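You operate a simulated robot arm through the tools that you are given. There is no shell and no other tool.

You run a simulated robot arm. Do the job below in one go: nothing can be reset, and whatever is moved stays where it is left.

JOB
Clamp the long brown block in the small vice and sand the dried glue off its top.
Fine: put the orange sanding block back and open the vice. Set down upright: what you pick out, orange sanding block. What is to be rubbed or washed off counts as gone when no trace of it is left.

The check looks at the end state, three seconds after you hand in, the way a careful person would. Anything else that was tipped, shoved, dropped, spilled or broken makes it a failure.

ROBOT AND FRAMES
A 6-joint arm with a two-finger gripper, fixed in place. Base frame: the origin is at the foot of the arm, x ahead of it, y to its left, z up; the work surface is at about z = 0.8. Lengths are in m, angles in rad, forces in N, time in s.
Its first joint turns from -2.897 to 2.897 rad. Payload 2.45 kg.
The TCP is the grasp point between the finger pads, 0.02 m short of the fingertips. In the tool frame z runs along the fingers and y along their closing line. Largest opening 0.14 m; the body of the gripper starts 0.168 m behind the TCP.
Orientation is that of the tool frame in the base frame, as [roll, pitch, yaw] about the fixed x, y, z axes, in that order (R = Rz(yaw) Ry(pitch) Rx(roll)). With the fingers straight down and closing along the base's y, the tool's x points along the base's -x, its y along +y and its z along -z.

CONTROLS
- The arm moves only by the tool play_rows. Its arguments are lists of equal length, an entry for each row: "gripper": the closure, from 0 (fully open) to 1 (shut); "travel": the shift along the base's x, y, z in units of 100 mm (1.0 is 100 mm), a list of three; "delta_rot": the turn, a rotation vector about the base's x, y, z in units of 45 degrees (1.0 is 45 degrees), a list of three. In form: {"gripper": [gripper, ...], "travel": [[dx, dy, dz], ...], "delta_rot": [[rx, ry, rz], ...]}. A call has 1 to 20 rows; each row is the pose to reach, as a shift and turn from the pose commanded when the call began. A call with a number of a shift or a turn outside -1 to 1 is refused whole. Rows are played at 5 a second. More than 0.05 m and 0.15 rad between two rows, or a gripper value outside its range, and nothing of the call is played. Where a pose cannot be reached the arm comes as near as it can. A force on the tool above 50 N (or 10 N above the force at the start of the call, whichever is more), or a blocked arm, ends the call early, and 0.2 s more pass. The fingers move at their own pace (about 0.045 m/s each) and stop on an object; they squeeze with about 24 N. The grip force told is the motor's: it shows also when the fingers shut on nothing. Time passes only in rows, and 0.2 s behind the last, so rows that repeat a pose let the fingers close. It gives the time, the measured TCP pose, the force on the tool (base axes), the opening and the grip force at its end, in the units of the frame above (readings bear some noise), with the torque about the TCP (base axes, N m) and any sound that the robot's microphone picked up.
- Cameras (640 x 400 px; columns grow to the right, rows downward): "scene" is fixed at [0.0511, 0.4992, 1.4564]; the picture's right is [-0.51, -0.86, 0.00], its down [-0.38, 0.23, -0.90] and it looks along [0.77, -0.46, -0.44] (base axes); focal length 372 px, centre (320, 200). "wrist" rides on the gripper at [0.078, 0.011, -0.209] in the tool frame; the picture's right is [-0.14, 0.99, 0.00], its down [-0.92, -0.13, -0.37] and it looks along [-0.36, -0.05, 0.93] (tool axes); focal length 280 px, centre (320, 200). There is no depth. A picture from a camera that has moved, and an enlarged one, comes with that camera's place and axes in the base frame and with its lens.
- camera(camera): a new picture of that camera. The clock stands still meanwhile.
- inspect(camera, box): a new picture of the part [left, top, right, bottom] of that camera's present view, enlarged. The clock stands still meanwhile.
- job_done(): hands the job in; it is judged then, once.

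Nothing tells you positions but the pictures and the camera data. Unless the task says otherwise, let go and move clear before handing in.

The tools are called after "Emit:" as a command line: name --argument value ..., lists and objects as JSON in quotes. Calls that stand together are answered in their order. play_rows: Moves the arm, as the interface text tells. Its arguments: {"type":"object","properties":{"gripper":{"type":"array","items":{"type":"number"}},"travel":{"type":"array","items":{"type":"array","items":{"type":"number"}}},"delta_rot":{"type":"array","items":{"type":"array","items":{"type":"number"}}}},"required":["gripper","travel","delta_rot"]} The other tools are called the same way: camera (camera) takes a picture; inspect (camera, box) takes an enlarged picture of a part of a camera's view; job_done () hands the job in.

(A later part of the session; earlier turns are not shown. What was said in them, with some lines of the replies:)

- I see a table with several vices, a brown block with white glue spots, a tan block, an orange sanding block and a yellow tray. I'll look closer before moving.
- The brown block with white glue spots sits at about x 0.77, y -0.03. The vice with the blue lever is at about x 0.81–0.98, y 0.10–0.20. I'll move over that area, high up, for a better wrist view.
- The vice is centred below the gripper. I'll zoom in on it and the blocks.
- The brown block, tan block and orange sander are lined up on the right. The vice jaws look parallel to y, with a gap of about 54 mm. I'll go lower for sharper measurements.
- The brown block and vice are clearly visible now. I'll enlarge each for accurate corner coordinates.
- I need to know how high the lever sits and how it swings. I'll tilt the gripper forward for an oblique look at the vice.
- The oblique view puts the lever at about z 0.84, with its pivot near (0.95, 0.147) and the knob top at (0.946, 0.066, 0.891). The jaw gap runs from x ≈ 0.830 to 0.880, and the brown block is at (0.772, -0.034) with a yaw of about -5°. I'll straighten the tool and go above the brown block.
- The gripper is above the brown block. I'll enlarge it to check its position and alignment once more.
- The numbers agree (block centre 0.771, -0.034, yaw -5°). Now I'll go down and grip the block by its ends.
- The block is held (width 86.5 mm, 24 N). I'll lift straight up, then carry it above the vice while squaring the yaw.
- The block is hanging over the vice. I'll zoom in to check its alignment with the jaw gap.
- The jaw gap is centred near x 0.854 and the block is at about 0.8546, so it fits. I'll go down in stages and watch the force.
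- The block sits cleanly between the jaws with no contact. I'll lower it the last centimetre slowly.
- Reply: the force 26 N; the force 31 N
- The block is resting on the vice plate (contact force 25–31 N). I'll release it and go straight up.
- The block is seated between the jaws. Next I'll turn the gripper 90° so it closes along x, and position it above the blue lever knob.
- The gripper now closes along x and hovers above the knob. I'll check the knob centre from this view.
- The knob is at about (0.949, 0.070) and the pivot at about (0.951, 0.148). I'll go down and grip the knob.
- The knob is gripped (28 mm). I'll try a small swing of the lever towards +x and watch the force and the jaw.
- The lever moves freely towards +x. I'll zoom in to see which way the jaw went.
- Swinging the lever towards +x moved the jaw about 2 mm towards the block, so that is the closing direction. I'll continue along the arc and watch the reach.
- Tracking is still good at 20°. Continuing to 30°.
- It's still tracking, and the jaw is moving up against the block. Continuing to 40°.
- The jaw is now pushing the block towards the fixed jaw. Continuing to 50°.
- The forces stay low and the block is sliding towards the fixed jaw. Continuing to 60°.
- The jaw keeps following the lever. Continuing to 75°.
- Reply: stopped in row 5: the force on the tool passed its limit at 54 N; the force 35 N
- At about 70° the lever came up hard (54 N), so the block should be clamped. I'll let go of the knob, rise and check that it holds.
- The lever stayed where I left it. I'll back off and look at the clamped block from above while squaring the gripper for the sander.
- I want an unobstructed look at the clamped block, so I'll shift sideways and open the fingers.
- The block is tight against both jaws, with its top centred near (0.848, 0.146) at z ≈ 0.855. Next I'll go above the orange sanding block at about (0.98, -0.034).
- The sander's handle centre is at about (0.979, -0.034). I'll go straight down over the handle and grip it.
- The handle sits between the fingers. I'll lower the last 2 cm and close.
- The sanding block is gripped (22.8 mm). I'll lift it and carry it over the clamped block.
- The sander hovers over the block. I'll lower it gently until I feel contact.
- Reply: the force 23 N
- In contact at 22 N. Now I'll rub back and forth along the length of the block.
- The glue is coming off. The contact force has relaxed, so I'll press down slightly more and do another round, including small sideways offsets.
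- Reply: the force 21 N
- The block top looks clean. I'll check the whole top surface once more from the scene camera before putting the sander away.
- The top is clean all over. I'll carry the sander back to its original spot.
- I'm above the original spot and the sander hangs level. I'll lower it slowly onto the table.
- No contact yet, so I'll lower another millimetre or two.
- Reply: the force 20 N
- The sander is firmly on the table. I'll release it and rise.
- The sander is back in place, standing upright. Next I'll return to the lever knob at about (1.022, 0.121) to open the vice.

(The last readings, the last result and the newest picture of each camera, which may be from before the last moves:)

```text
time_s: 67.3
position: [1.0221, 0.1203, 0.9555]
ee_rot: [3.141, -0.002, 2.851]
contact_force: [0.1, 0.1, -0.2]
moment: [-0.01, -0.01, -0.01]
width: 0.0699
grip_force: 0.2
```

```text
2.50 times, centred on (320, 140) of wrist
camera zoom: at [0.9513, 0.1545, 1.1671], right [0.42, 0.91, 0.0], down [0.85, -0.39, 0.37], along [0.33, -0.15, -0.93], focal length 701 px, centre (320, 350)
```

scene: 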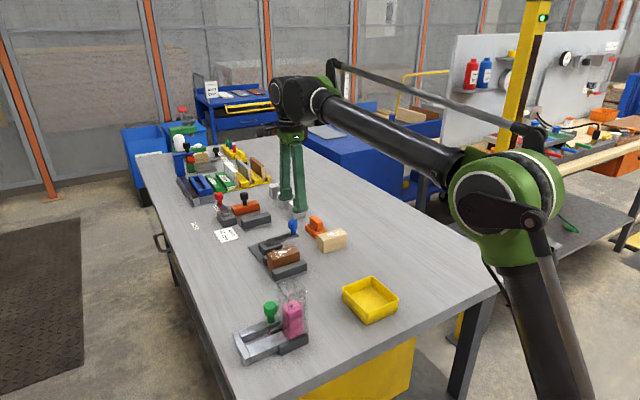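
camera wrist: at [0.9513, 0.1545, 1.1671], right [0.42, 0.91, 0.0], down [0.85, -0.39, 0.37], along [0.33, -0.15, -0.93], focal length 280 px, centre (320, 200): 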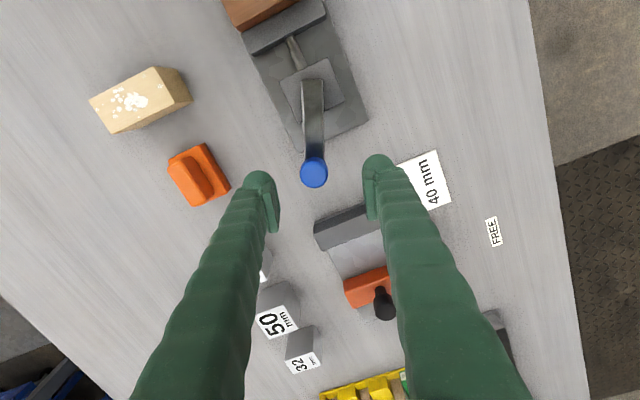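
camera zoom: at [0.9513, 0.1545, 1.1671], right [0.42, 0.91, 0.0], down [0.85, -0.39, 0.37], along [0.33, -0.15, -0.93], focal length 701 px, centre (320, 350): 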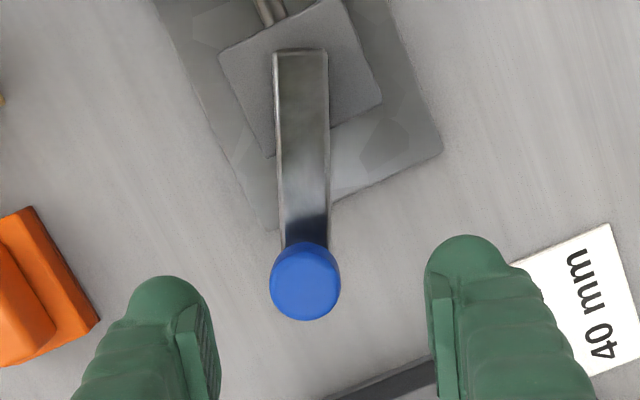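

The knob is at about (1.0217, 0.1155), with the lever near 66°. I'll align to it, go down and grip.

Emit:
play_rows --gripper '[0.5, 0.5, 0.5, 0.5, 0.5]' --travel '[[0, -0.02, -0.2], [0, -0.045, -0.4], [0, -0.045, -0.6], [0, -0.045, -0.78], [0, -0.045, -0.78]]' --delta_rot '[[0, 0, -0.08], [0, 0, -0.174], [0, 0, -0.174], [0, 0, -0.174], [0, 0, -0.174]]'

Emit:
play_rows --gripper '[0.7, 0.85, 0.9, 0.9, 0.9]' --travel '[[0, 0, 0], [0, 0, 0], [0, 0, 0], [0, 0, 0], [0, 0, 0]]' --delta_rot '[[0, 0, 0], [0, 0, 0], [0, 0, 0], [0, 0, 0], [0, 0, 0]]'

Emit:
camera --camera "wrist"

```text
time_s: 68.5
position: [1.0224, 0.1179, 0.8793]
ee_rot: [3.142, 0.0, 2.714]
contact_force: [-0.9, 0.1, -0.3]
moment: [0.01, 0.03, -0.01]
width: 0.0699
grip_force: 0.1
```

```text
time_s: 69.7
position: [1.0228, 0.117, 0.8796]
ee_rot: [-3.141, -0.002, 2.715]
contact_force: [0.9, -2.2, -1.7]
moment: [-0.04, -0.05, 0.06]
width: 0.0284
grip_force: 44.8
```

```text
taken
camera wrist: at [0.9563, 0.1597, 1.0891], right [0.54, 0.84, 0.0], down [0.79, -0.5, 0.37], along [0.31, -0.2, -0.93], focal length 280 px, centre (320, 200)
```

wrist: 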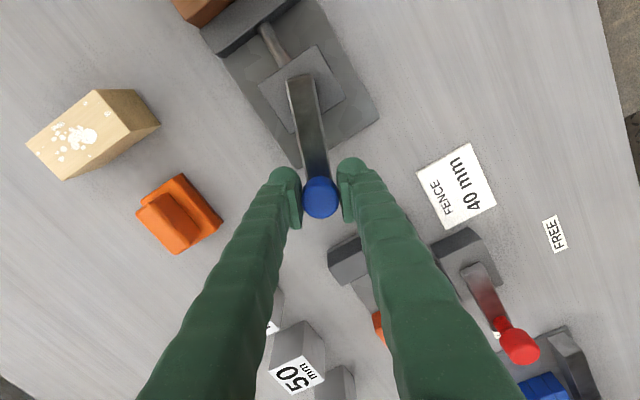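

The knob is gripped again. I'll swing it back along the arc towards the open position.

Emit:
play_rows --gripper '[0.9, 0.9, 0.9, 0.9, 0.9]' --travel '[[-0.042, -0.084, 0], [-0.094, -0.162, 0], [-0.153, -0.233, 0], [-0.22, -0.296, 0], [-0.22, -0.296, 0]]' --delta_rot '[[0, 0, -0.151], [0, 0, -0.3], [0, 0, -0.449], [0, 0, -0.596], [0, 0, -0.596]]'

Emit:
inspect --camera "scene" --box '[240, 205, 330, 285]'

```text
time_s: 70.9
position: [1.0013, 0.0852, 0.8783]
ee_rot: [3.141, -0.001, 2.242]
contact_force: [16.3, -12.6, 19.9]
moment: [-0.22, -0.21, -0.21]
width: 0.0283
grip_force: 44.5
```

```text
5.00 times, centred on (285, 245) of scene
camera zoom: at [0.0511, 0.4992, 1.4564], right [-0.51, -0.86, 0.0], down [-0.38, 0.23, -0.9], along [0.77, -0.46, -0.44], focal length 1857 px, centre (495, -25)
```

zoom: 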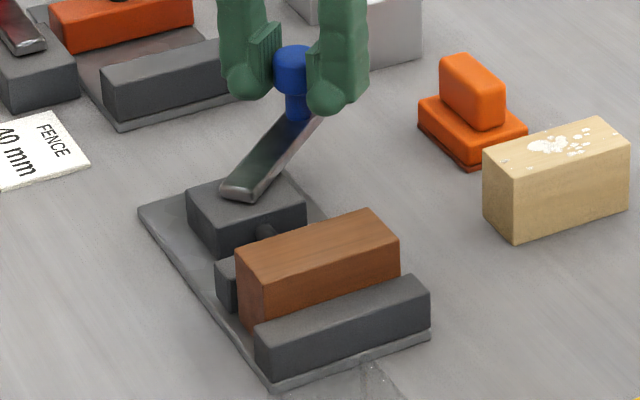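

The jaw is retracting. There's a small radial pull, so I'll widen the arc by about 1.5 mm and continue.

Emit:
play_rows --gripper '[0.9, 0.9, 0.9, 0.9, 0.9]' --travel '[[-0.066, -0.068, 0.005], [-0.147, -0.115, 0.01], [-0.234, -0.152, 0.01], [-0.325, -0.179, 0.01], [-0.325, -0.179, 0.01]]' --delta_rot '[[0, 0, -0.149], [0, 0, -0.298], [0, 0, -0.444], [0, 0, -0.593], [0, 0, -0.593]]'

Emit:
inspect --camera "scene" --box '[240, 205, 330, 285]'

```text
time_s: 72.1
position: [0.968, 0.0696, 0.8788]
ee_rot: [-3.14, -0.003, 1.779]
contact_force: [0.8, -4.3, -4.8]
moment: [-0.02, 0.03, 0.03]
width: 0.0285
grip_force: 45.1
```

```text
5.00 times, centred on (285, 245) of scene
camera zoom: at [0.0511, 0.4992, 1.4564], right [-0.51, -0.86, 0.0], down [-0.38, 0.23, -0.9], along [0.77, -0.46, -0.44], focal length 1857 px, centre (495, -25)
```

zoom: 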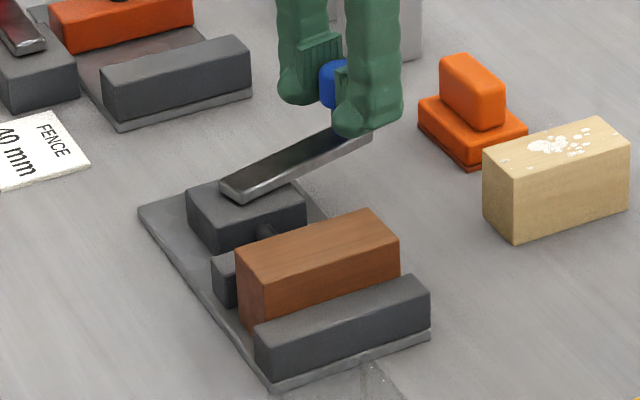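

The jaw is opening nicely. Now the last ~13° back to the starting position.

Emit:
play_rows --gripper '[0.9, 0.9, 0.9, 0.9]' --travel '[[-0.062, -0.01, 0], [-0.125, -0.017, 0], [-0.178, -0.021, 0], [-0.178, -0.021, 0]]' --delta_rot '[[0, 0, -0.1], [0, 0, -0.2], [0, 0, -0.285], [0, 0, -0.285]]'

Emit:
camera --camera "wrist"

Emit:
inspect --camera "scene" --box '[240, 205, 330, 285]'

```text
time_s: 73.1
position: [0.9517, 0.0672, 0.8783]
ee_rot: [-3.139, -0.001, 1.557]
contact_force: [4.0, -1.9, -6.9]
moment: [0.04, -0.08, -0.31]
width: 0.0283
grip_force: 44.6
```

```text
taken
camera wrist: at [0.9628, 0.1457, 1.089], right [0.99, -0.15, 0.0], down [-0.14, -0.92, 0.37], along [-0.06, -0.36, -0.93], focal length 280 px, centre (320, 200)
```

wrist: 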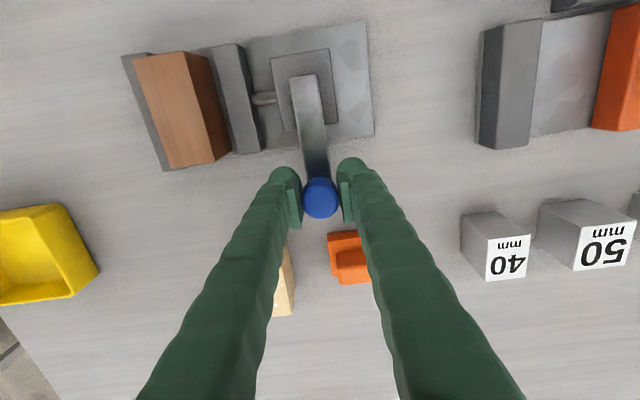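

```text
5.00 times, centred on (285, 245) of scene
camera zoom: at [0.0511, 0.4992, 1.4564], right [-0.51, -0.86, 0.0], down [-0.38, 0.23, -0.9], along [0.77, -0.46, -0.44], focal length 1857 px, centre (495, -25)
```

zoom: 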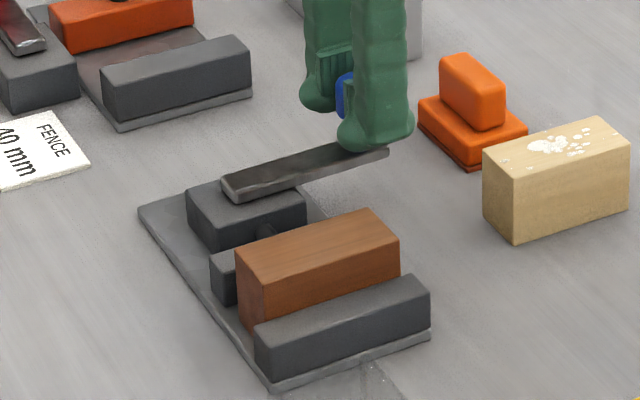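

The lever is within a couple of degrees of its start. I'll give it a small final nudge, then release and rise.

Emit:
play_rows --gripper '[0.9, 0.9, 0.9]' --travel '[[-0.015, 0, 0], [-0.03, 0, 0], [-0.03, 0, 0]]' --delta_rot '[[0, 0, 0], [0, 0, 0], [0, 0, 0]]'

Emit:
play_rows --gripper '[0.8, 0.7, 0.6, 0.5, 0.5]' --travel '[[0, 0, 0], [0, 0, 0], [0, 0, 0], [0, 0, 0], [0, 0, 0]]' --delta_rot '[[0, 0, 0], [0, 0, 0], [0, 0, 0], [0, 0, 0], [0, 0, 0]]'

Emit:
play_rows --gripper '[0.5, 0.5, 0.5, 0.5]' --travel '[[0, 0, 0.2], [0, 0, 0.5], [0, 0, 0.9], [0, 0, 0.9]]' --delta_rot '[[0, 0, 0], [0, 0, 0], [0, 0, 0], [0, 0, 0]]'

Emit:
camera --camera "wrist"

Emit:
inspect --camera "scene" --box '[240, 205, 330, 285]'

```text
time_s: 73.9
position: [0.9492, 0.0665, 0.8789]
ee_rot: [3.141, -0.001, 1.557]
contact_force: [39.1, 0.5, 6.5]
moment: [0.05, -0.47, -0.21]
width: 0.0286
grip_force: 45.0
```

```text
time_s: 75.1
position: [0.9471, 0.0655, 0.8793]
ee_rot: [-3.141, -0.004, 1.558]
contact_force: [-1.0, -1.0, -0.8]
moment: [0.01, -0.01, -0.01]
width: 0.0702
grip_force: 0.2
```

```text
time_s: 76.1
position: [0.9469, 0.0682, 0.9682]
ee_rot: [3.142, -0.001, 1.556]
contact_force: [-0.4, -0.1, 0.2]
moment: [-0.03, -0.01, -0.01]
width: 0.07
grip_force: 0.0
```

```text
taken
camera wrist: at [0.9579, 0.1463, 1.1787], right [0.99, -0.15, 0.0], down [-0.14, -0.92, 0.37], along [-0.06, -0.36, -0.93], focal length 280 px, centre (320, 200)
```

wrist: 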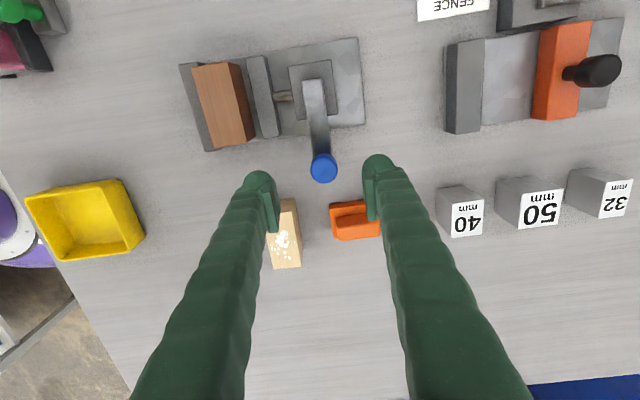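

```text
5.00 times, centred on (285, 245) of scene
camera zoom: at [0.0511, 0.4992, 1.4564], right [-0.51, -0.86, 0.0], down [-0.38, 0.23, -0.9], along [0.77, -0.46, -0.44], focal length 1857 px, centre (495, -25)
```

zoom: 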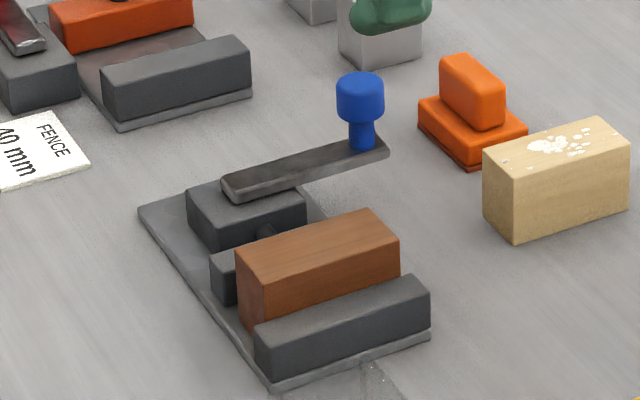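

The lever is at its stop and the vice is open. I'll inspect the block top close up and check the surroundings, then move clear.

Emit:
inspect --camera "wrist" --box '[170, 40, 290, 160]'

Emit:
play_rows --gripper '[0.4, 0.3, 0.2, 0.1, 0, 0, 0]' --travel '[[-0.1, 0, 0.2], [-0.25, 0, 0.4], [-0.4, 0, 0.6], [-0.6, 0, 0.8], [-0.8, 0, 1.0], [-1.0, 0, 1.0], [-1.0, 0, 1.0]]' --delta_rot '[[0, 0, 0.17], [0, 0, 0.34], [0, 0, 0.51], [0, 0, 0.68], [0, 0, 0.85], [0, 0, 1.0], [0, 0, 1.0]]'

Emit:
play_rows --gripper '[0, 0, 0, 0, 0, 0, 0]' --travel '[[-0.2, 0.1, 0.1], [-0.4, 0.2, 0.1], [-0.6, 0.3, 0.1], [-0.8, 0.4, 0.1], [-0.9, 0.5, 0.1], [-1.0, 0.6, 0.1], [-1.0, 0.6, 0.1]]' --delta_rot '[[0, 0, 0.17], [0, 0, 0.34], [0, 0, 0.51], [0, 0, 0.68], [0, 0, 0.85], [0, 0, 1.0], [0, 0, 1.0]]'

Emit:
camera --camera "wrist"

Emit:
camera --camera "scene"

```text
3.33 times, centred on (230, 100) of wrist
camera zoom: at [0.9579, 0.1463, 1.1787], right [0.99, -0.15, 0.0], down [-0.14, -0.92, 0.37], along [-0.06, -0.36, -0.93], focal length 935 px, centre (620, 533)
```

zoom: 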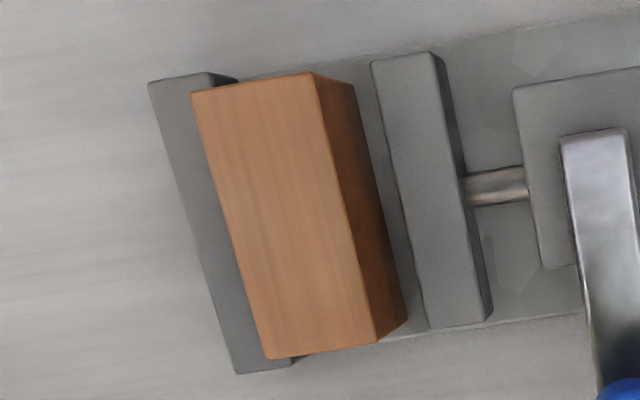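

```text
time_s: 77.7
position: [0.8466, 0.0653, 1.0684]
ee_rot: [-3.141, -0.002, 2.343]
contact_force: [0.9, 0.3, -0.6]
moment: [0.0, 0.0, -0.01]
width: 0.1398
grip_force: 0.0
```

```text
time_s: 79.3
position: [0.7473, 0.1269, 1.0785]
ee_rot: [-3.142, -0.003, 3.129]
contact_force: [-0.2, -0.4, 0.4]
moment: [0.02, 0.03, 0.0]
width: 0.1402
grip_force: 0.0
```

```text
taken
camera wrist: at [0.6695, 0.1393, 1.2896], right [0.15, 0.99, 0.0], down [0.92, -0.14, 0.37], along [0.36, -0.06, -0.93], focal length 280 px, centre (320, 200)
```

wrist: 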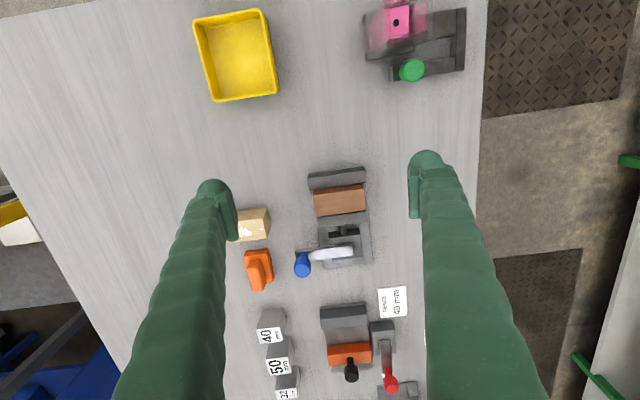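

```text
taken
```

scene: 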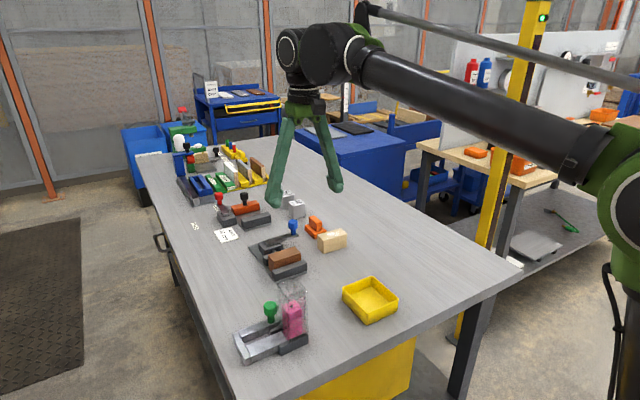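

Everything else looks undisturbed. One last close look at the block top and its far edge, where a speck of glue had been.

Emit:
inspect --camera "wrist" --box '[300, 160, 380, 225]'

Emit:
inspect --camera "scene" --box '[255, 215, 345, 280]'

```text
6.15 times, centred on (340, 192) of wrist
camera zoom: at [0.6695, 0.1393, 1.2896], right [0.15, 0.99, 0.0], down [0.92, -0.14, 0.37], along [0.36, -0.06, -0.93], focal length 1726 px, centre (197, 246)
```

zoom: 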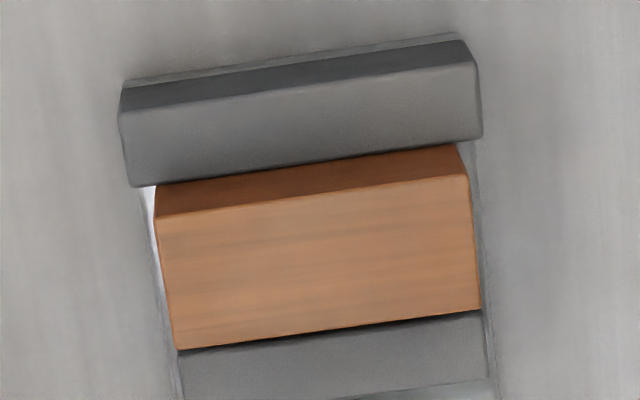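

```text
6.15 times, centred on (300, 248) of scene
camera zoom: at [0.0511, 0.4992, 1.4564], right [-0.51, -0.86, 0.0], down [-0.38, 0.23, -0.9], along [0.77, -0.46, -0.44], focal length 2286 px, centre (443, -92)
```

zoom: 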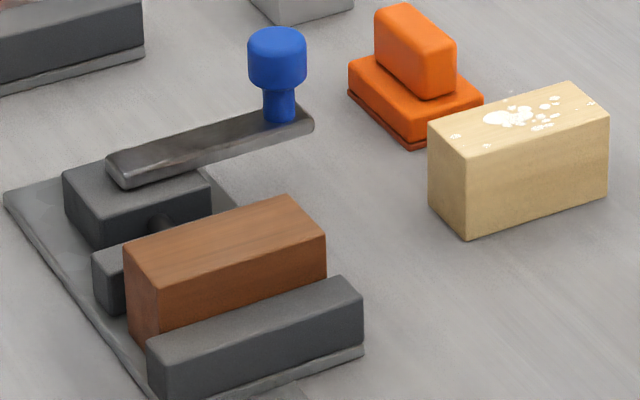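

The brown block's top is completely clean and it stands upright in the open vice. The orange sander is back at its spot, upright, the lever is at its open stop and the arm is clear. I'm handing in now.

Emit:
job_done

```text
The job is handed in.
```

The brown block was clamped in the small vice with the blue lever, and all the dried glue is sanded off its top. Close-up pictures from both cameras show no trace of glue left.

- **Sanding block:** it is back in its original spot, within about 2 mm, and standing upright.
- **Vice:** it is open, with the blue lever back at its stop.
- **Brown block:** I left it standing upright between the open jaws, since the job didn't say to take it out.
- **Which block:** two glue-spotted blocks of about the same length were on the table. I took the dark one as the brown block and left the tan one untouched.

Nothing else looked moved or tipped in the last pictures. The arm had let go and was clear when I handed in.
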